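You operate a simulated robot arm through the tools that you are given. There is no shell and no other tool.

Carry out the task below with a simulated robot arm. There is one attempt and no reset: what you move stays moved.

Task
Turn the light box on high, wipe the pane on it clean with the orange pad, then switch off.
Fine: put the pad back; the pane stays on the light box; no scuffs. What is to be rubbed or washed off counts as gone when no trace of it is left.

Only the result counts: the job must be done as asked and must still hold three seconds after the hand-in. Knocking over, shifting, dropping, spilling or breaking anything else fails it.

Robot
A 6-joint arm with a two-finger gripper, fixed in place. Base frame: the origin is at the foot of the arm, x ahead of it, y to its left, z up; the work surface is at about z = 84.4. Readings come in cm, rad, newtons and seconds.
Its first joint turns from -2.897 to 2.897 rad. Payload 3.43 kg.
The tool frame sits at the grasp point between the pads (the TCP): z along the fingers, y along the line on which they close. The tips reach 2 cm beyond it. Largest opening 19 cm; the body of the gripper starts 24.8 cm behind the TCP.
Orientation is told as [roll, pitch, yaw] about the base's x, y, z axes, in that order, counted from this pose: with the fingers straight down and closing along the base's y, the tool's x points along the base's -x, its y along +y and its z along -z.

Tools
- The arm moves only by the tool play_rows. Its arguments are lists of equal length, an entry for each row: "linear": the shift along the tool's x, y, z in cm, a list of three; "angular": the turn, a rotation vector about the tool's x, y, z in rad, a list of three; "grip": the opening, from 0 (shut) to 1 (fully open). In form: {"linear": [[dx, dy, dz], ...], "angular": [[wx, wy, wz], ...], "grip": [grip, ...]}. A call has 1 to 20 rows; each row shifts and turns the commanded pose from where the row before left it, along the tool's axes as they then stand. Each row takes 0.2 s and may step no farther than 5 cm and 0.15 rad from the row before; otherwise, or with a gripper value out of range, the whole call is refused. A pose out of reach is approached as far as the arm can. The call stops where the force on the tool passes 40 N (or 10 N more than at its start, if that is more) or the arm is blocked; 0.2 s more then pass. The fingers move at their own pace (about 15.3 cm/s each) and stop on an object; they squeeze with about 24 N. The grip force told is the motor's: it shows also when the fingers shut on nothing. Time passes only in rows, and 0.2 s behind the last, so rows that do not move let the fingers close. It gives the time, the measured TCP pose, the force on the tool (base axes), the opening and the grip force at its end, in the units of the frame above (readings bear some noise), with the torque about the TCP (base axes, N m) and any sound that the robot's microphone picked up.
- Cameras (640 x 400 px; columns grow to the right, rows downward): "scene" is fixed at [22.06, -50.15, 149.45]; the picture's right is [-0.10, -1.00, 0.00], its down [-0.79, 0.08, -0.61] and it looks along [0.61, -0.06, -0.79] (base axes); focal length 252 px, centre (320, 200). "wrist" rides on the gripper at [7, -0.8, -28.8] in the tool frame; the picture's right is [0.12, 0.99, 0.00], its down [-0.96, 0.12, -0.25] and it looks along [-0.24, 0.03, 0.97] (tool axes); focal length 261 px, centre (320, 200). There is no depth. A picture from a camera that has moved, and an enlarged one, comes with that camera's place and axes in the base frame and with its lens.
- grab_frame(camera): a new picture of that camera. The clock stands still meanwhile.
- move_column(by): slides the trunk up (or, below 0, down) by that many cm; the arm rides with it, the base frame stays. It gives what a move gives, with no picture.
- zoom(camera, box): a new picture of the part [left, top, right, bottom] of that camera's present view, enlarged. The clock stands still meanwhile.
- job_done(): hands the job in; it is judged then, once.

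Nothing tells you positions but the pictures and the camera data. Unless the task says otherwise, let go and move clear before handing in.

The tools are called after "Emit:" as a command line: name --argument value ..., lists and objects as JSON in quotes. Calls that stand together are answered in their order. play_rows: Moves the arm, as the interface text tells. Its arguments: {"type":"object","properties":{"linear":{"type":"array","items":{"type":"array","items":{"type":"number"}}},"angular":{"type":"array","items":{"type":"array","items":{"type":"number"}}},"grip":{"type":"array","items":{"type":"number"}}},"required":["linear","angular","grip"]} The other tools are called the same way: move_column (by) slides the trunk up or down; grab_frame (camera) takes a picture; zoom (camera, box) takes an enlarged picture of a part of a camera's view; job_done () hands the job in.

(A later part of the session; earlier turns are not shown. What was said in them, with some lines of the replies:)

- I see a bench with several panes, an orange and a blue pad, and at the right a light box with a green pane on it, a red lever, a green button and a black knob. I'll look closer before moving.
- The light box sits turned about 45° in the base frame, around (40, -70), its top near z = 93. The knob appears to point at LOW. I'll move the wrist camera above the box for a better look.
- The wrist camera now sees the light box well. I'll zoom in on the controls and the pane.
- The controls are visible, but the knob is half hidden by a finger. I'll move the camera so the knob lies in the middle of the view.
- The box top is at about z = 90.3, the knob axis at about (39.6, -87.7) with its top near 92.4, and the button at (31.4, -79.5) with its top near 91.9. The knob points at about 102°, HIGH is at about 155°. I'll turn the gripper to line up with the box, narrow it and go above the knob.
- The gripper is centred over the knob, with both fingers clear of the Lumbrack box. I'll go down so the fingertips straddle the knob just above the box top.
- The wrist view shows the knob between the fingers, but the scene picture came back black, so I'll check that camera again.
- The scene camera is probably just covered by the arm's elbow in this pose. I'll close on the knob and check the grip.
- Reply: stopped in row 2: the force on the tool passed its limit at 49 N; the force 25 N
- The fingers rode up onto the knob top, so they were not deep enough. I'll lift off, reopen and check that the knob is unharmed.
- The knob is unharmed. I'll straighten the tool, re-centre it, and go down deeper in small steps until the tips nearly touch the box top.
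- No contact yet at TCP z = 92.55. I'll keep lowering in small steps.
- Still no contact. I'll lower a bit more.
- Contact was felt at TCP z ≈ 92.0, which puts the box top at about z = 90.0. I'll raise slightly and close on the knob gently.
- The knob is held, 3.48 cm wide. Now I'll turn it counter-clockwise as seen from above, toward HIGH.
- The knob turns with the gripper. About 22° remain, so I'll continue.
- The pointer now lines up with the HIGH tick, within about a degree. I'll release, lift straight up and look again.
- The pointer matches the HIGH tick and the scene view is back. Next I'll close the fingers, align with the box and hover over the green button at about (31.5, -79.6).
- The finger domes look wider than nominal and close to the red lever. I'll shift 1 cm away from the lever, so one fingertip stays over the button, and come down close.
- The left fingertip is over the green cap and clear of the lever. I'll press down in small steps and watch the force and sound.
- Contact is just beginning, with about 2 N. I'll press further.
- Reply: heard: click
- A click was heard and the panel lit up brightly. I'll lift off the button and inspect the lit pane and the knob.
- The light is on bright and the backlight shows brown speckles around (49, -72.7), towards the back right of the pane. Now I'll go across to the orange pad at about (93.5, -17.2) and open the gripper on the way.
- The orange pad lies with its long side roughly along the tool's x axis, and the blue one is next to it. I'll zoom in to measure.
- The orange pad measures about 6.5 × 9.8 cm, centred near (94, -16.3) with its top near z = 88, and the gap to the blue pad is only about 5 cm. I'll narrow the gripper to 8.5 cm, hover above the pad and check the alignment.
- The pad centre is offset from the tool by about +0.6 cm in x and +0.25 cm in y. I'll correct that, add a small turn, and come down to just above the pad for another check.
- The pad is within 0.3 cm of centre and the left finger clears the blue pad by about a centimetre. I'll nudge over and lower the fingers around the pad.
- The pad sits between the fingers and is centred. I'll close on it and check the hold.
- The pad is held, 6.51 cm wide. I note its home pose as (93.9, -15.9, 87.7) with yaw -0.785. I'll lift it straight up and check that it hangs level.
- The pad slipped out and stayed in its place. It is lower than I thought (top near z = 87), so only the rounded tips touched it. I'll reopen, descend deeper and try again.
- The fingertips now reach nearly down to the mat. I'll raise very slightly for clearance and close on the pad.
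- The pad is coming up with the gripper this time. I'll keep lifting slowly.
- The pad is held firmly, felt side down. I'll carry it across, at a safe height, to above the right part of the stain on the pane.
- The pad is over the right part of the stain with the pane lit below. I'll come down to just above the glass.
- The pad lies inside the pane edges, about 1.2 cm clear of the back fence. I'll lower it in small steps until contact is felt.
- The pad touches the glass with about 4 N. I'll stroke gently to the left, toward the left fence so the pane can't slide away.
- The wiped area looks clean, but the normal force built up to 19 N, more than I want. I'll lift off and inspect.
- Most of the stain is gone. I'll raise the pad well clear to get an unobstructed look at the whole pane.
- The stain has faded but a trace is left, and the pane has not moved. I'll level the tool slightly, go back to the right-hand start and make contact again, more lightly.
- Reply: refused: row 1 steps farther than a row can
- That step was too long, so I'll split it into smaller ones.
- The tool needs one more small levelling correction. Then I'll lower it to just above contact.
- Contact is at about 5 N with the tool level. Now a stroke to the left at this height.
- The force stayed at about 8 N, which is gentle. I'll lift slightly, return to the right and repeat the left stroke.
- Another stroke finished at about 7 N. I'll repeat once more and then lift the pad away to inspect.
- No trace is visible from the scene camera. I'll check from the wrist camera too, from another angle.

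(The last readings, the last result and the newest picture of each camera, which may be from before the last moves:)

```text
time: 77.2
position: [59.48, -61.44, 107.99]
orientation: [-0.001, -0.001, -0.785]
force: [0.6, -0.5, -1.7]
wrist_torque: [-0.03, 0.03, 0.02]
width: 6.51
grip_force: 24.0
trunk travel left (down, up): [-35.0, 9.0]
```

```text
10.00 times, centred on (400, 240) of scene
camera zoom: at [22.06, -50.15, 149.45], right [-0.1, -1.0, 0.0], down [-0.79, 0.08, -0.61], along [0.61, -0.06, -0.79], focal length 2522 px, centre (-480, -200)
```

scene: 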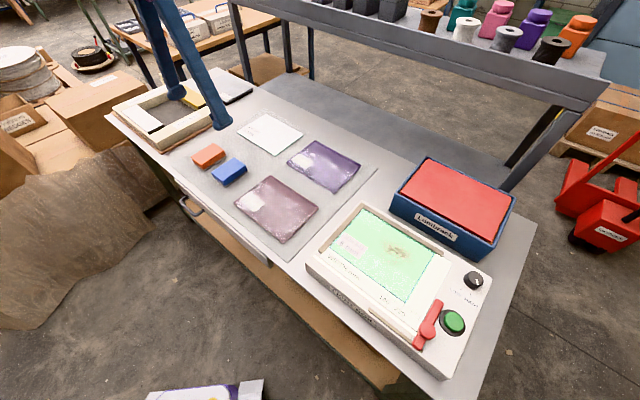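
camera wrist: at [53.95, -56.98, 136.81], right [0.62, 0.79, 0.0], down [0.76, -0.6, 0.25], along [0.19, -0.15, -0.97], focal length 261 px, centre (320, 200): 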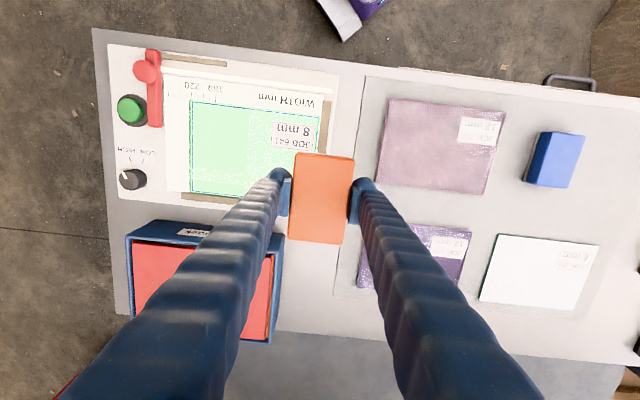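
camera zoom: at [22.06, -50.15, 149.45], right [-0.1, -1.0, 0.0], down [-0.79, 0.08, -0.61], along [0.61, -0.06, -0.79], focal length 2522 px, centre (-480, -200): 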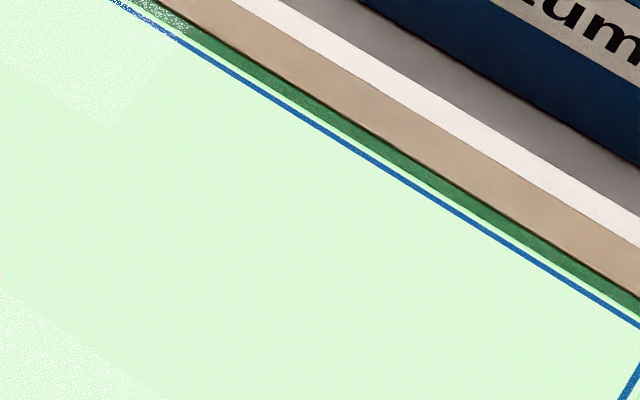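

Both views show a clean pane, and it still sits against the fences. For good measure I'll make two more light strokes, reaching slightly further left.

Emit:
play_rows --linear '[[0, -3.8, 2.4], [0, -3.8, 2.4], [0, -3.8, 2.4], [0, -3.8, 2.4], [0, -3.8, 2.4], [0, 0, 1.5], [0, 0, 0.5], [0, 0, 0], [0, 0, 0]]' --angular '[[0, 0, 0], [0, 0, 0], [0, 0, 0], [0, 0, 0], [0, 0, 0], [0, 0, 0], [0, 0, 0], [0, 0, 0], [0, 0, 0]]' --grip '[0.2, 0.2, 0.2, 0.2, 0.2, 0.2, 0.2, 0.2, 0.2]'

Emit:
play_rows --linear '[[0, 0, 0.3], [0, 0, 0.15], [0, 0, 0.05], [0, 0, 0]]' --angular '[[0, 0, 0], [0, 0, 0], [0, 0, 0], [0, 0, 0]]' --grip '[0.2, 0.2, 0.2, 0.2]'

```text
time: 79.2
position: [45.93, -74.97, 93.89]
orientation: [0.0, 0.0, -0.788]
force: [-0.5, 0.1, -1.7]
wrist_torque: [0.0, -0.03, 0.01]
width: 6.47
grip_force: 23.7
trunk travel left (down, up): [-35.0, 9.0]
```

```text
time: 80.2
position: [45.99, -74.75, 93.47]
orientation: [0.0, -0.001, -0.784]
force: [-0.3, -0.5, 3.2]
wrist_torque: [0.06, 0.0, 0.06]
width: 6.47
grip_force: 23.9
trunk travel left (down, up): [-35.0, 9.0]
```

Emit:
play_rows --linear '[[0, 0.8, 0], [0, 0.8, 0], [0, 0.8, 0], [0, 0.8, 0], [0, 0.8, 0], [0, 0.8, 0], [0, 0.8, 0], [0, 0.8, 0], [0, 0.8, 0], [0, 0.6, 0], [0, 0, 0]]' --angular '[[0, 0, 0], [0, 0, 0], [0, 0, 0], [0, 0, 0], [0, 0, 0], [0, 0, 0], [0, 0, 0], [0, 0, 0], [0, 0, 0], [0, 0, 0], [0, 0, 0]]' --grip '[0.2, 0.2, 0.2, 0.2, 0.2, 0.2, 0.2, 0.2, 0.2, 0.2, 0.2]'

Emit:
play_rows --linear '[[0, 0, -0.5], [0, -3.9, 0], [0, -3.9, 0], [0, 0, 0.4], [0, 0, 0.1], [0, 0, 0], [0, 0.8, 0], [0, 0.8, 0], [0, 0.8, 0], [0, 0.8, 0], [0, 0.8, 0], [0, 0.8, 0], [0, 0.8, 0], [0, 0.8, 0], [0, 0.8, 0], [0, 0.6, 0], [0, 0, 0]]' --angular '[[0, 0, 0], [0, 0, 0], [0, 0, 0], [0, 0, 0], [0, 0, 0], [0, 0, 0], [0, 0, 0], [0, 0, 0], [0, 0, 0], [0, 0, 0], [0, 0, 0], [0, 0, 0], [0, 0, 0], [0, 0, 0], [0, 0, 0], [0, 0, 0], [0, 0, 0]]' --grip '[0.2, 0.2, 0.2, 0.2, 0.2, 0.2, 0.2, 0.2, 0.2, 0.2, 0.2, 0.2, 0.2, 0.2, 0.2, 0.2, 0.2]'

Emit:
play_rows --linear '[[0, 0, -0.5], [0, 0, -2.0], [0, 3.0, -3.0], [0, 3.0, -3.0], [0, 3.0, -3.0], [0, 3.0, -3.0], [0, 0, 0]]' --angular '[[0, 0, 0], [0, 0, 0], [0, 0, 0], [0, 0, 0], [0, 0, 0], [0, 0, 0], [0, 0, 0]]' --grip '[0.2, 0.2, 0.2, 0.2, 0.2, 0.2, 0.2]'

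Emit:
zoom --camera "scene" --box '[330, 200, 450, 310]'

Emit:
zoom --camera "scene" --box '[360, 210, 440, 270]'

Emit:
zoom --camera "wrist" --box '[170, 80, 350, 200]'

```text
time: 82.6
position: [51.51, -69.24, 93.4]
orientation: [0.0, 0.0, -0.786]
force: [-0.2, -0.4, 4.5]
wrist_torque: [-0.09, -0.07, 0.0]
width: 6.48
grip_force: 24.1
trunk travel left (down, up): [-35.0, 9.0]
```

```text
time: 86.2
position: [51.62, -69.19, 93.44]
orientation: [0.0, -0.001, -0.788]
force: [0.2, 1.0, 2.5]
wrist_torque: [-0.1, -0.14, 0.04]
width: 6.49
grip_force: 24.4
trunk travel left (down, up): [-35.0, 9.0]
```

```text
time: 87.8
position: [59.95, -60.84, 107.86]
orientation: [-0.001, 0.001, -0.785]
force: [0.1, 0.6, -0.5]
wrist_torque: [-0.02, -0.01, -0.01]
width: 6.5
grip_force: 23.7
trunk travel left (down, up): [-35.0, 9.0]
```

```text
3.64 times, centred on (390, 255) of scene
camera zoom: at [22.06, -50.15, 149.45], right [-0.1, -1.0, 0.0], down [-0.79, 0.08, -0.61], along [0.61, -0.06, -0.79], focal length 917 px, centre (66, 0)
```

zoom: 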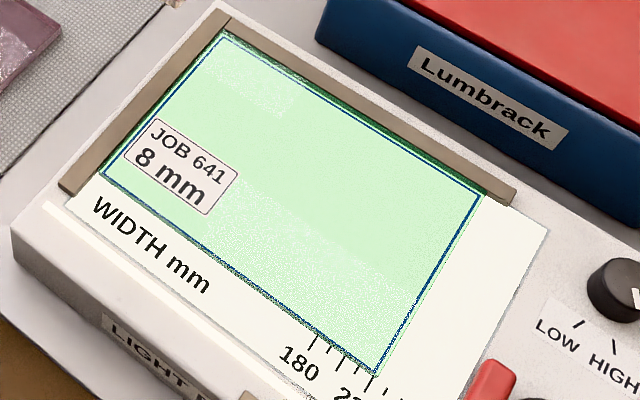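

```text
6.67 times, centred on (400, 240) of scene
camera zoom: at [22.06, -50.15, 149.45], right [-0.1, -1.0, 0.0], down [-0.79, 0.08, -0.61], along [0.61, -0.06, -0.79], focal length 1681 px, centre (-213, -67)
```

zoom: 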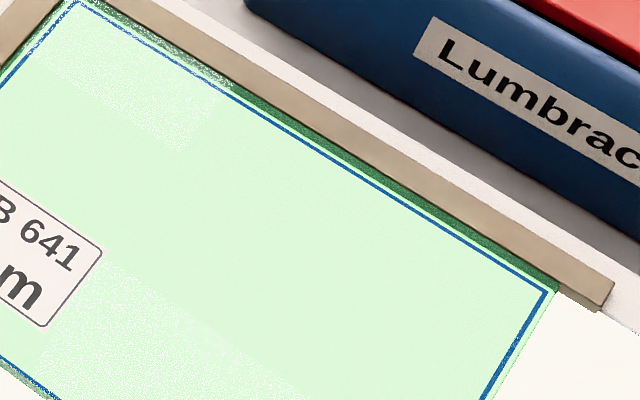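

```text
3.33 times, centred on (260, 140) of wrist
camera zoom: at [54.5, -56.44, 136.72], right [0.62, 0.79, 0.0], down [0.76, -0.6, 0.25], along [0.19, -0.15, -0.97], focal length 869 px, centre (520, 400)
```

zoom: 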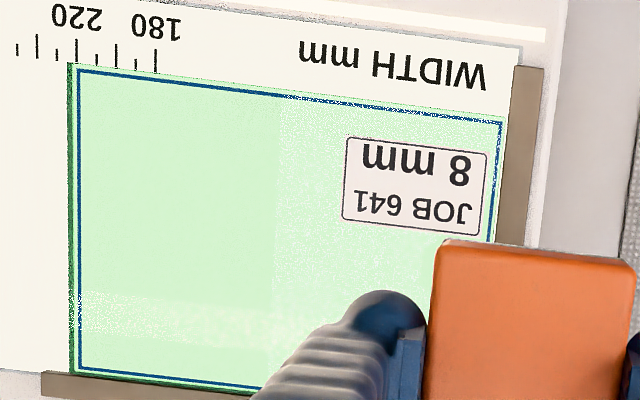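

Still clean from both sides. Because no trace may remain, I'll add a few more light strokes with slightly firmer but safe contact, then do a final inspection.

Emit:
play_rows --linear '[[0.1, -3.95, 2.4], [0.1, -3.95, 2.4], [0.1, -3.95, 2.4], [0.1, -3.95, 2.4], [0.1, -3.95, 2.4], [0, 0, 1.5], [0, 0, 0.45], [0, 0, 0.3], [0, 0, 0.15], [0, 0, 0.05], [0, 0, 0]]' --angular '[[0, 0, 0], [0, 0, 0], [0, 0, 0], [0, 0, 0], [0, 0, 0], [0, 0, 0], [0, 0, 0], [0, 0, 0], [0, 0, 0], [0, 0, 0], [0, 0, 0]]' --grip '[0.2, 0.2, 0.2, 0.2, 0.2, 0.2, 0.2, 0.2, 0.2, 0.2, 0.2]'

```text
time: 90.2
position: [45.73, -74.44, 93.44]
orientation: [0.001, -0.001, -0.785]
force: [0.1, -0.1, -1.9]
wrist_torque: [0.02, 0.02, 0.01]
width: 6.49
grip_force: 24.4
trunk travel left (down, up): [-35.0, 9.0]
```

Emit:
play_rows --linear '[[0, 0, 0.05], [0, 0, 0], [0, 0, 0.05], [0, 0, 0]]' --angular '[[0, 0, 0], [0, 0, 0], [0, 0, 0], [0, 0, 0]]' --grip '[0.2, 0.2, 0.2, 0.2]'

```text
time: 91.2
position: [45.67, -74.39, 93.41]
orientation: [0.0, -0.001, -0.785]
force: [-0.7, 0.1, 4.1]
wrist_torque: [0.1, 0.09, -0.02]
width: 6.52
grip_force: 24.2
trunk travel left (down, up): [-35.0, 9.0]
```

Emit:
play_rows --linear '[[0, 0, 0.02], [0, 0.8, 0], [0, 0.8, 0], [0, 0.8, 0], [0, 0.8, 0], [0, 0.8, 0], [0, 0.8, 0], [0, 0.8, 0], [0, 0.8, 0], [0, 0, 0]]' --angular '[[0, 0, 0], [0, 0, 0], [0, 0, 0], [0, 0, 0], [0, 0, 0], [0, 0, 0], [0, 0, 0], [0, 0, 0], [0, 0, 0], [0, 0, 0]]' --grip '[0.2, 0.2, 0.2, 0.2, 0.2, 0.2, 0.2, 0.2, 0.2, 0.2]'

Emit:
play_rows --linear '[[0, 0, -0.5], [-0.5, -3.2, 0], [0, -3.2, 0], [0, 0, 0.4], [0, 0, 0.1], [0, 0, 0.02], [0, 0.8, 0], [0, 0.8, 0], [0, 0.8, 0], [0, 0.8, 0], [0, 0.8, 0], [0, 0.8, 0], [0, 0.8, 0], [0, 0.8, 0], [0, 0.8, 0], [0, 0, 0]]' --angular '[[0, 0, 0], [0, 0, 0], [0, 0, 0], [0, 0, 0], [0, 0, 0], [0, 0, 0], [0, 0, 0], [0, 0, 0], [0, 0, 0], [0, 0, 0], [0, 0, 0], [0, 0, 0], [0, 0, 0], [0, 0, 0], [0, 0, 0], [0, 0, 0]]' --grip '[0.2, 0.2, 0.2, 0.2, 0.2, 0.2, 0.2, 0.2, 0.2, 0.2, 0.2, 0.2, 0.2, 0.2, 0.2, 0.2]'

```text
time: 93.4
position: [50.21, -69.8, 93.4]
orientation: [0.0, 0.0, -0.783]
force: [-3.0, -1.3, 11.7]
wrist_torque: [-0.12, -0.06, -0.02]
width: 6.51
grip_force: 24.0
trunk travel left (down, up): [-35.0, 9.0]
```

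```text
time: 96.8
position: [51.21, -69.72, 93.48]
orientation: [-0.001, -0.002, -0.786]
force: [-0.8, -1.2, 11.9]
wrist_torque: [-0.06, -0.02, -0.05]
width: 6.5
grip_force: 23.7
trunk travel left (down, up): [-35.0, 9.0]
```

Two more strokes finished at about 12 N. I'll lift away and do a last inspection before returning the pad.

Emit:
play_rows --linear '[[0, 0, -0.5], [0, 0, -2.0], [0, 3.0, -3.0], [0, 3.0, -3.0], [0, 3.0, -3.0], [0, 4.0, 0], [0, 4.0, 0], [0, 4.0, 0], [0, 0, 0]]' --angular '[[0, 0, 0], [0, 0, 0], [0, 0, 0], [0, 0, 0], [0, 0, 0], [0, 0, 0], [0, 0, 0], [0, 0, 0], [0, 0, 0]]' --grip '[0.2, 0.2, 0.2, 0.2, 0.2, 0.2, 0.2, 0.2, 0.2]'

Emit:
grab_frame --camera "scene"

Emit:
zoom --camera "scene" --box '[330, 200, 450, 310]'

Emit:
zoom --camera "wrist" --box '[80, 60, 260, 200]'

```text
time: 98.8
position: [65.97, -54.81, 104.94]
orientation: [-0.001, 0.0, -0.786]
force: [-0.2, -0.8, -1.8]
wrist_torque: [0.04, -0.08, 0.03]
width: 6.48
grip_force: 24.1
trunk travel left (down, up): [-35.0, 9.0]
```

```text
taken
```

scene: 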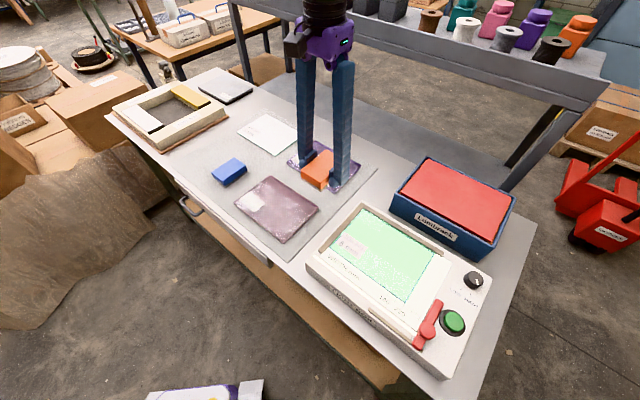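

```text
3.64 times, centred on (390, 255) of scene
camera zoom: at [22.06, -50.15, 149.45], right [-0.1, -1.0, 0.0], down [-0.79, 0.08, -0.61], along [0.61, -0.06, -0.79], focal length 917 px, centre (66, 0)
```

zoom: 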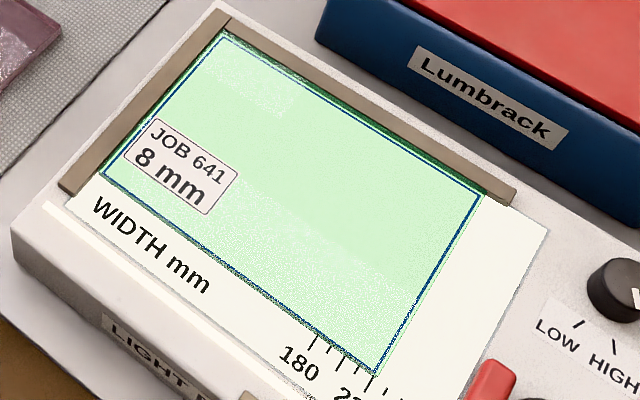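

```text
2.86 times, centred on (170, 130) of wrist
camera zoom: at [60.38, -50.47, 133.73], right [0.62, 0.79, 0.0], down [0.76, -0.6, 0.25], along [0.2, -0.15, -0.97], focal length 745 px, centre (749, 400)
```

zoom: 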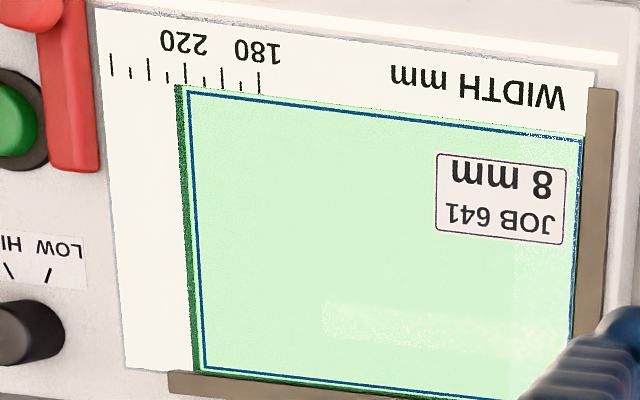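

The pane is clean, unshifted and shows no scuffs. Now I'll carry the orange pad back above its home spot at (94.0, -15.9).

Emit:
play_rows --linear '[[0.33, 1.97, 0], [0.6375, 3.944, 0], [0.6375, 3.944, 0], [0.6375, 3.944, 0], [0.6375, 3.944, 0], [0.6375, 3.944, 0], [0.6375, 3.944, 0], [0.6375, 3.944, 0], [0.6375, 3.944, 0], [0.6375, 3.944, 0], [0.6375, 3.944, 0], [0.6375, 3.944, 0], [0.33, 1.97, 0], [0, 0, 0], [0, 0, 0]]' --angular '[[0, 0, 0], [0, 0, 0], [0, 0, 0], [0, 0, 0], [0, 0, 0], [0, 0, 0], [0, 0, 0], [0, 0, 0], [0, 0, 0], [0, 0, 0], [0, 0, 0], [0, 0, 0], [0, 0, 0], [0, 0, 0], [0, 0, 0]]' --grip '[0.2, 0.2, 0.2, 0.2, 0.2, 0.2, 0.2, 0.2, 0.2, 0.2, 0.2, 0.2, 0.2, 0.2, 0.2]'

Emit:
grab_frame --camera "wrist"

Emit:
zoom --camera "scene" --box '[150, 80, 290, 190]'

```text
time: 102.0
position: [94.04, -15.92, 104.81]
orientation: [0.0, 0.001, -0.784]
force: [0.1, -0.4, -0.6]
wrist_torque: [0.02, 0.01, 0.02]
width: 6.48
grip_force: 23.9
trunk travel left (down, up): [-35.0, 9.0]
```

```text
taken
camera wrist: at [88.44, -11.6, 133.7], right [0.62, 0.79, 0.0], down [0.76, -0.6, 0.25], along [0.19, -0.15, -0.97], focal length 261 px, centre (320, 200)
```

wrist: 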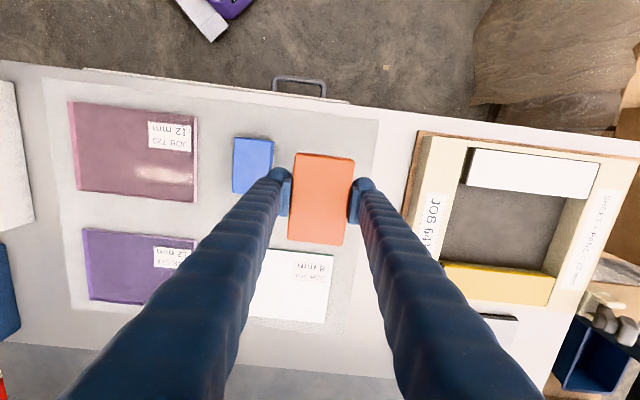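

```text
3.64 times, centred on (220, 135) of scene
camera zoom: at [22.06, -50.15, 149.45], right [-0.1, -1.0, 0.0], down [-0.79, 0.08, -0.61], along [0.61, -0.06, -0.79], focal length 917 px, centre (684, 436)
```

zoom: 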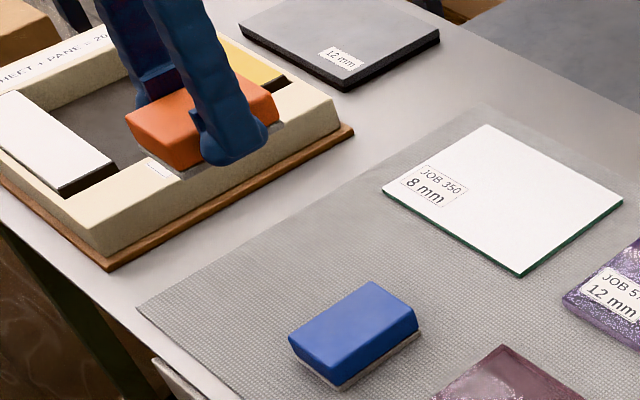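

The pad is exactly above its home position. I'll lower it to just above the mat.

Emit:
play_rows --linear '[[0, 0, 3.0], [0, 0, 3.0], [0, 0, 3.0], [0, 0, 3.0], [0, 0, 2.5], [0, 0, 1.5], [0, 0, 0.7], [0, 0, 0.3], [0, 0, 0], [0, 0, 0]]' --angular '[[0, 0, 0], [0, 0, 0], [0, 0, 0], [0, 0, 0], [0, 0, 0], [0, 0, 0], [0, 0, 0], [0, 0, 0], [0, 0, 0], [0, 0, 0]]' --grip '[0.2, 0.2, 0.2, 0.2, 0.2, 0.2, 0.2, 0.2, 0.2, 0.2]'

Emit:
play_rows --linear '[[0, 0, 0.15], [0, 0, 0.15], [0, 0, 0.1], [0, 0, 0]]' --angular '[[0, 0, 0], [0, 0, 0], [0, 0, 0], [0, 0, 0]]' --grip '[0.2, 0.2, 0.2, 0.2]'

```text
time: 104.2
position: [94.04, -15.91, 87.87]
orientation: [-0.001, 0.0, -0.786]
force: [-0.1, 0.6, -1.3]
wrist_torque: [0.0, 0.01, -0.03]
width: 6.47
grip_force: 23.9
trunk travel left (down, up): [-35.0, 9.0]
```

```text
time: 105.2
position: [94.07, -15.96, 87.44]
orientation: [-0.001, 0.0, -0.785]
force: [0.5, -0.2, -1.6]
wrist_torque: [0.0, 0.01, 0.02]
width: 6.48
grip_force: 24.0
trunk travel left (down, up): [-35.0, 9.0]
```

Emit:
play_rows --linear '[[0, 0, 0.12], [0, 0, 0.1], [0, 0, 0.05], [0, 0, 0]]' --angular '[[0, 0, 0], [0, 0, 0], [0, 0, 0], [0, 0, 0]]' --grip '[0.2, 0.2, 0.2, 0.2]'

```text
time: 106.2
position: [93.92, -15.97, 87.14]
orientation: [0.0, -0.001, -0.786]
force: [-0.4, 0.4, -0.6]
wrist_torque: [0.03, 0.02, 0.02]
width: 6.48
grip_force: 23.6
trunk travel left (down, up): [-35.0, 9.0]
```

Emit:
play_rows --linear '[[0, 0, 0.05], [0, 0, 0], [0, 0, 0.04], [0, 0, 0]]' --angular '[[0, 0, 0], [0, 0, 0], [0, 0, 0], [0, 0, 0]]' --grip '[0.2, 0.2, 0.2, 0.2]'

```text
time: 107.2
position: [94.03, -15.91, 87.05]
orientation: [0.0, 0.001, -0.786]
force: [0.6, -0.2, -1.2]
wrist_torque: [0.03, -0.02, 0.03]
width: 6.51
grip_force: 23.7
trunk travel left (down, up): [-35.0, 9.0]
```

Emit:
play_rows --linear '[[0, 0, 0.05], [0, 0, 0], [0, 0, 0.05], [0, 0, 0]]' --angular '[[0, 0, 0], [0, 0, 0], [0, 0, 0], [0, 0, 0]]' --grip '[0.2, 0.2, 0.2, 0.2]'

Emit:
zoom --camera "scene" --box '[180, 120, 260, 190]'

```text
time: 108.2
position: [94.02, -15.9, 87.08]
orientation: [-0.002, 0.001, -0.785]
force: [-0.4, 0.9, 1.7]
wrist_torque: [-0.06, -0.08, 0.02]
width: 6.5
grip_force: 23.9
trunk travel left (down, up): [-35.0, 9.0]
```

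```text
5.71 times, centred on (220, 155) of scene
camera zoom: at [22.06, -50.15, 149.45], right [-0.1, -1.0, 0.0], down [-0.79, 0.08, -0.61], along [0.61, -0.06, -0.79], focal length 1441 px, centre (891, 457)
```

zoom: 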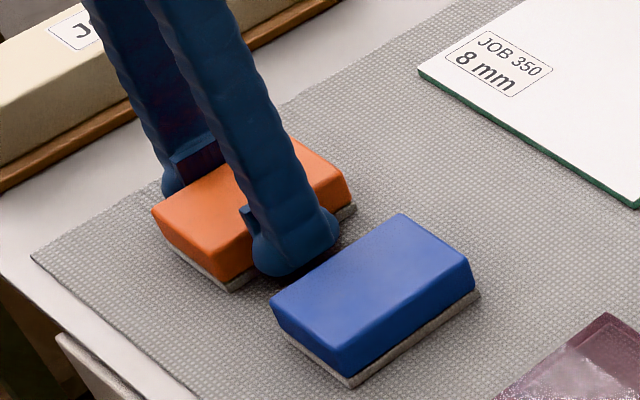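

The pad rests on the mat in its old place. I'll open just enough to clear it and rise straight up.

Emit:
play_rows --linear '[[0, 0, 0], [0, 0, 0], [0, 0, 0], [0, 0, -1.0], [0, 0, -2.0], [0, 0, -3.0], [0, 0, -4.0], [0, 0, -4.0], [0, 0, -4.0], [0, 0, 0]]' --angular '[[0, 0, 0], [0, 0, 0], [0, 0, 0], [0, 0, 0], [0, 0, 0], [0, 0, 0], [0, 0, 0], [0, 0, 0], [0, 0, 0], [0, 0, 0]]' --grip '[0.38, 0.43, 0.43, 0.43, 0.43, 0.43, 0.43, 0.43, 0.43, 0.43]'

Emit:
zoom --camera "scene" --box '[180, 120, 260, 190]'

Emit:
grab_frame --camera "wrist"

Emit:
zoom --camera "scene" --box '[320, 195, 500, 350]'

```text
time: 110.4
position: [94.04, -15.99, 104.94]
orientation: [0.002, 0.002, -0.785]
force: [0.0, 0.2, 0.6]
wrist_torque: [0.0, 0.0, 0.01]
width: 8.18
grip_force: 0.0
trunk travel left (down, up): [-35.0, 9.0]
```

```text
5.71 times, centred on (220, 155) of scene
camera zoom: at [22.06, -50.15, 149.45], right [-0.1, -1.0, 0.0], down [-0.79, 0.08, -0.61], along [0.61, -0.06, -0.79], focal length 1441 px, centre (891, 457)
```

zoom: 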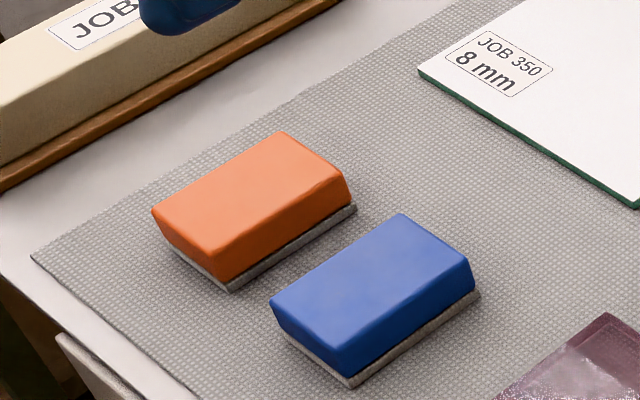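

```text
taken
camera wrist: at [88.56, -11.53, 133.77], right [0.62, 0.79, 0.0], down [0.76, -0.6, 0.25], along [0.19, -0.15, -0.97], focal length 261 px, centre (320, 200)
```

wrist: 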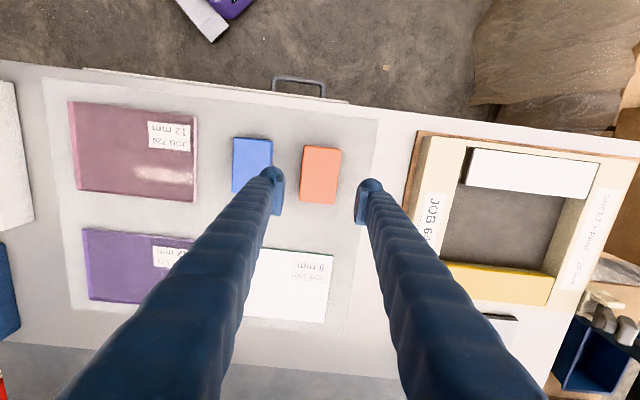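

```text
2.58 times, centred on (410, 272) of scene
camera zoom: at [22.06, -50.15, 149.45], right [-0.1, -1.0, 0.0], down [-0.79, 0.08, -0.61], along [0.61, -0.06, -0.79], focal length 651 px, centre (88, 13)
```

zoom: 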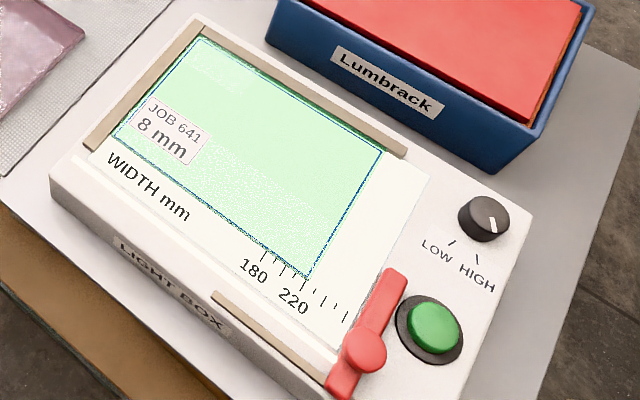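

The orange pad is back exactly where it was, and the pane is clean and lit. I'll close the fingers and travel back to the button to switch off.

Emit:
play_rows --linear '[[-0.03, -2.4, -2.0], [-0.037, -4.753, 0], [-0.037, -4.753, 0], [-0.037, -4.753, 0], [-0.037, -4.753, 0], [-0.037, -4.753, 0], [-0.037, -4.753, 0], [-0.037, -4.753, 0], [-0.037, -4.753, 0], [-0.037, -4.753, 0], [-0.037, -4.753, 0], [-0.037, -4.753, 0], [-0.037, -4.753, 0], [-0.037, -4.753, 0], [-0.037, -4.753, 0], [-0.037, -4.753, 0], [-0.037, -4.753, 0], [-0.037, -4.753, 0], [-0.037, -4.753, 0], [-0.03, -2.4, 0]]' --angular '[[0, 0, 0], [0, 0, 0], [0, 0, 0], [0, 0, 0], [0, 0, 0], [0, 0, 0], [0, 0, 0], [0, 0, 0], [0, 0, 0], [0, 0, 0], [0, 0, 0], [0, 0, 0], [0, 0, 0], [0, 0, 0], [0, 0, 0], [0, 0, 0], [0, 0, 0], [0, 0, 0], [0, 0, 0], [0, 0, 0]]' --grip '[0.43, 0.43, 0.4, 0.2, 0, 0, 0, 0, 0, 0, 0, 0, 0, 0, 0, 0, 0, 0, 0, 0]'

Emit:
play_rows --linear '[[0, 0, 0], [0, 0, 0]]' --angular '[[0, 0, 0.01], [0, 0, 0]]' --grip '[0, 0]'

Emit:
grab_frame --camera "wrist"

```text
time: 114.6
position: [30.62, -80.43, 107.05]
orientation: [0.0, -0.001, -0.784]
force: [1.1, -0.1, -0.1]
wrist_torque: [0.04, -0.04, 0.0]
width: 0.0
grip_force: 24.0
trunk travel left (down, up): [-35.0, 9.0]
```

```text
time: 115.2
position: [30.74, -80.33, 106.98]
orientation: [0.0, 0.0, -0.794]
force: [-0.4, -0.5, -0.2]
wrist_torque: [0.02, 0.0, 0.0]
width: 0.0
grip_force: 23.6
trunk travel left (down, up): [-35.0, 9.0]
```

```text
taken
camera wrist: at [25.2, -75.96, 135.78], right [0.63, 0.78, 0.0], down [0.76, -0.61, 0.25], along [0.19, -0.15, -0.97], focal length 261 px, centre (320, 200)
```

wrist: 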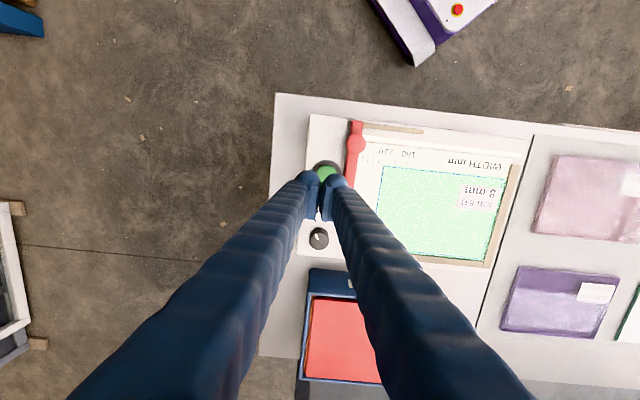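

I'm at the same spot above the button as before. I'll come down and press it again in small steps.

Emit:
play_rows --linear '[[0, 0, 4.0], [0, 0, 4.0], [0, 0, 3.0], [0, 0, 1.4], [0, 0, 0.4], [0, 0, 0], [0, 0, 0]]' --angular '[[0, 0, 0], [0, 0, 0], [0, 0, 0], [0, 0, 0], [0, 0, 0], [0, 0, 0], [0, 0, 0]]' --grip '[0, 0, 0, 0, 0, 0, 0]'

Emit:
zoom --camera "scene" --box '[400, 270, 500, 370]'

```text
time: 116.8
position: [30.69, -80.34, 94.1]
orientation: [0.0, 0.0, -0.793]
force: [-0.1, -0.2, -0.1]
wrist_torque: [0.0, 0.02, 0.03]
width: 0.01
grip_force: 24.0
trunk travel left (down, up): [-35.0, 9.0]
```

```text
4.00 times, centred on (450, 320) of scene
camera zoom: at [22.06, -50.15, 149.45], right [-0.1, -1.0, 0.0], down [-0.79, 0.08, -0.61], along [0.61, -0.06, -0.79], focal length 1009 px, centre (-200, -280)
```

zoom: 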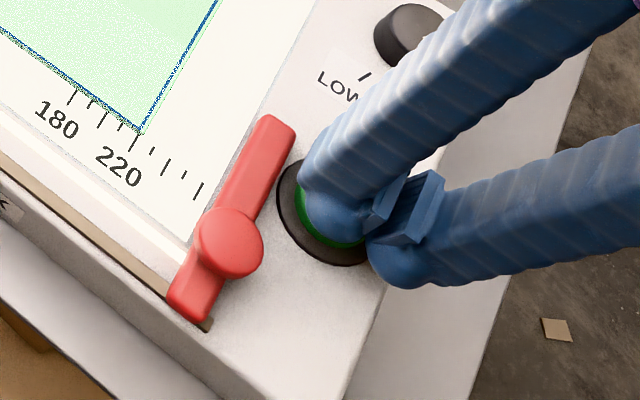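

Emit:
play_rows --linear '[[0, 0, 0.2], [0, 0, 0.2], [0, 0, 0.1], [0, 0, 0.1], [0, 0, 0]]' --angular '[[0, 0, 0], [0, 0, 0], [0, 0, 0], [0, 0, 0], [0, 0, 0]]' --grip '[0, 0, 0, 0, 0]'

```text
time: 118.0
position: [30.79, -80.41, 93.53]
orientation: [0.0, 0.001, -0.794]
force: [0.1, -0.5, 0.3]
wrist_torque: [0.0, -0.03, -0.01]
width: 0.01
grip_force: 24.0
trunk travel left (down, up): [-35.0, 9.0]
```

No click yet, so I'll press a little further in tenths of a centimetre.

Emit:
play_rows --linear '[[0, 0, 0.1], [0, 0, 0.1], [0, 0, 0.1], [0, 0, 0]]' --angular '[[0, 0, 0], [0, 0, 0], [0, 0, 0], [0, 0, 0]]' --grip '[0, 0, 0, 0]'

Emit:
zoom --camera "scene" --box '[320, 195, 500, 350]'

```text
time: 119.0
position: [30.62, -80.5, 93.32]
orientation: [0.0, 0.001, -0.796]
force: [0.3, -1.5, 2.6]
wrist_torque: [0.0, 0.0, -0.02]
width: 0.0
grip_force: 23.6
trunk travel left (down, up): [-35.0, 9.0]
heard: click
```

```text
2.58 times, centred on (410, 272) of scene
camera zoom: at [22.06, -50.15, 149.45], right [-0.1, -1.0, 0.0], down [-0.79, 0.08, -0.61], along [0.61, -0.06, -0.79], focal length 651 px, centre (88, 13)
```

zoom: 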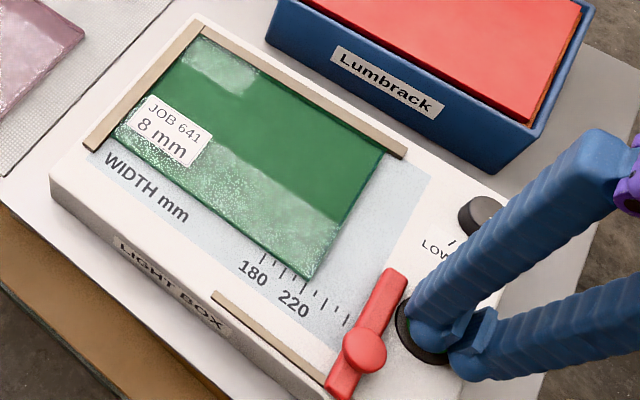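

A click was heard and the light went off. The unlit pane also looks clean. I'll lift straight off the button and move clear.

Emit:
play_rows --linear '[[0, 0, -0.5], [0, 0, -2.0], [0, 0, -4.0], [0, 0, -4.5], [0, 0, -4.5], [0, 4.0, -1.0], [0, 4.5, 0], [0, 4.5, 0], [0, 4.5, 0], [0, 4.5, 0], [0, 4.5, 0], [0, 4.5, 0], [0, 4.5, 0], [0, 4.5, 0], [0, 0, 0], [0, 0, 0]]' --angular '[[0, 0, 0], [0, 0, 0], [0, 0, 0], [0, 0, 0], [0, 0, 0], [0, 0, 0], [0, 0, 0], [0, 0, 0], [0, 0, 0], [0, 0, 0], [0, 0, 0], [0, 0, 0], [0, 0, 0], [0, 0, 0], [0, 0, 0], [0, 0, 0]]' --grip '[0, 0, 0, 0, 0, 0, 0, 0, 0, 0, 0, 0, 0, 0, 0, 0]'

Emit:
grab_frame --camera "scene"

Emit:
zoom --camera "scene" --box '[330, 200, 450, 310]'

Emit:
zoom --camera "scene" --box '[410, 260, 500, 360]'

Emit:
grab_frame --camera "wrist"

```text
time: 122.4
position: [59.34, -52.48, 109.83]
orientation: [-0.001, 0.002, -0.795]
force: [-1.1, 0.2, 0.0]
wrist_torque: [0.05, 0.02, 0.05]
width: 0.0
grip_force: 24.2
trunk travel left (down, up): [-35.0, 9.0]
```

```text
taken
```

scene: 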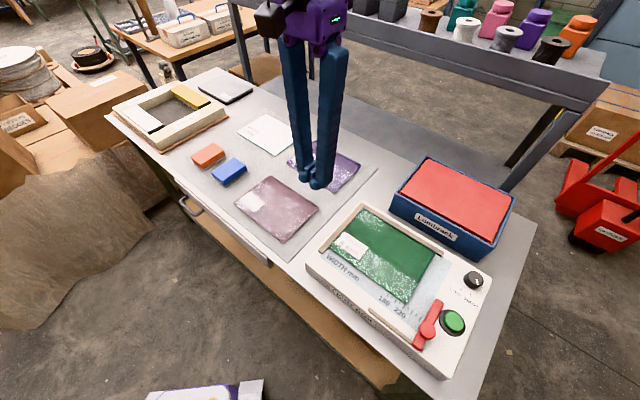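

```text
3.64 times, centred on (390, 255) of scene
camera zoom: at [22.06, -50.15, 149.45], right [-0.1, -1.0, 0.0], down [-0.79, 0.08, -0.61], along [0.61, -0.06, -0.79], focal length 917 px, centre (66, 0)
```

zoom: 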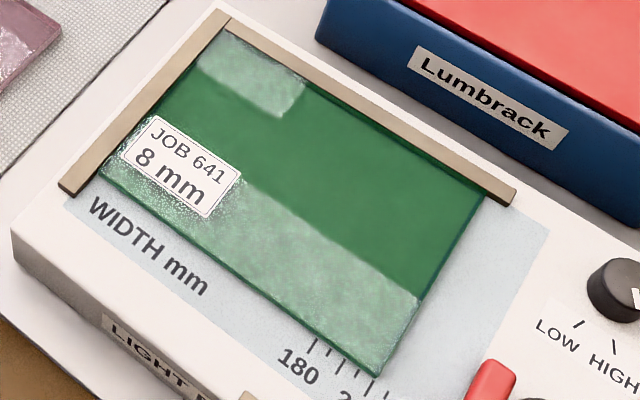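

```text
4.00 times, centred on (455, 310) of scene
camera zoom: at [22.06, -50.15, 149.45], right [-0.1, -1.0, 0.0], down [-0.79, 0.08, -0.61], along [0.61, -0.06, -0.79], focal length 1009 px, centre (-220, -240)
```

zoom: 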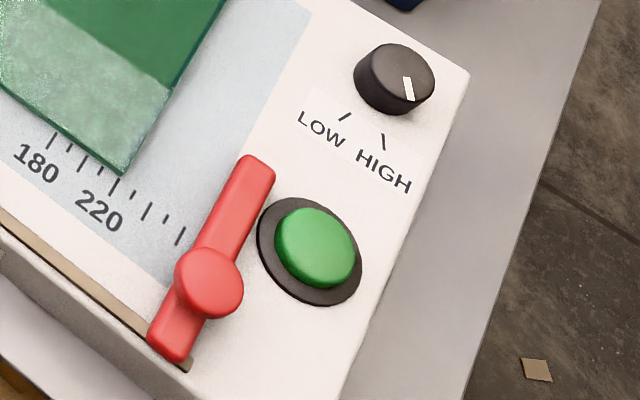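

```text
taken
camera wrist: at [53.83, -47.98, 138.65], right [0.63, 0.78, 0.0], down [0.76, -0.61, 0.25], along [0.19, -0.15, -0.97], focal length 261 px, centre (320, 200)
```

wrist: 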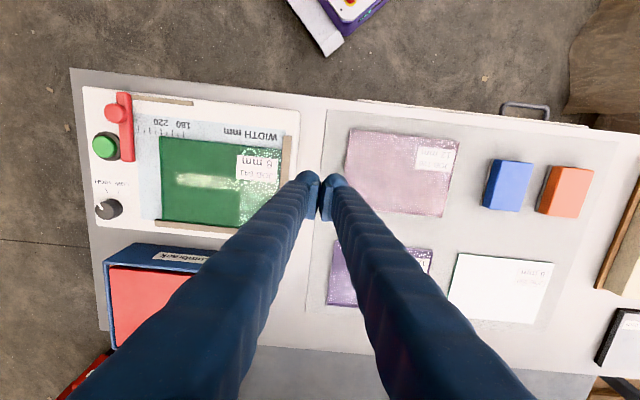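

The light is off, the lever is untouched and the pads are back in place. One last close look at the unlit pane from the wrist camera.

Emit:
zoom --camera "wrist" --box '[130, 110, 310, 240]'

Emit:
zoom --camera "scene" --box '[365, 215, 435, 265]'

```text
3.08 times, centred on (220, 175) of wrist
camera zoom: at [53.83, -47.98, 138.65], right [0.63, 0.78, 0.0], down [0.76, -0.61, 0.25], along [0.19, -0.15, -0.97], focal length 802 px, centre (628, 277)
```

zoom: 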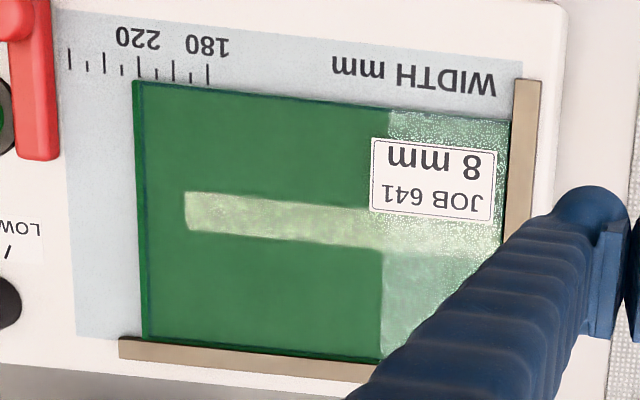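

```text
8.00 times, centred on (400, 240) of scene
camera zoom: at [22.06, -50.15, 149.45], right [-0.1, -1.0, 0.0], down [-0.79, 0.08, -0.61], along [0.61, -0.06, -0.79], focal length 2018 px, centre (-320, -120)
```

zoom: 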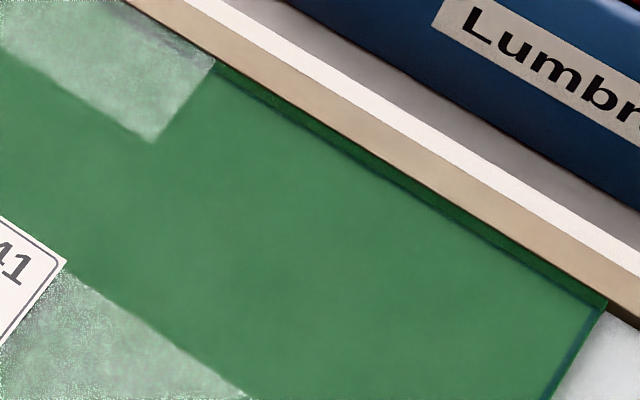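

The pane shows no trace and no scuffs, only lamp reflections that shift with the view, and it still sits in its corner. The light is off, the pad is home and the arm is clear, so I'm handing in.

Emit:
job_done

```text
The job is handed in.
```

The pane is clean, the light box is off, and the orange pad is back where it was. I've handed the job in, but no verdict came back.

- **Light box:** I set the knob to HIGH and pressed the green button. It clicked and the panel lit up. After wiping I pressed it again; it clicked and the light went out. The knob is still on HIGH.
- **Pane:** I wiped it with eight light strokes, and no trace of the stain shows from either camera, lit or unlit. I can see no scuffs, though the first stroke pressed harder than I meant, at about 19 N. The pane did not shift and is still against its stops.
- **Pad:** My first grip slipped, but the pad stayed in place. The second grip held, and I set the pad back in its original spot.
- **Knob:** My first try at gripping the knob also slipped, and the fingers pushed down on top of it with about 49 N. It turned normally afterwards and shows no damage.

The red lever was not touched, and nothing else looks moved.
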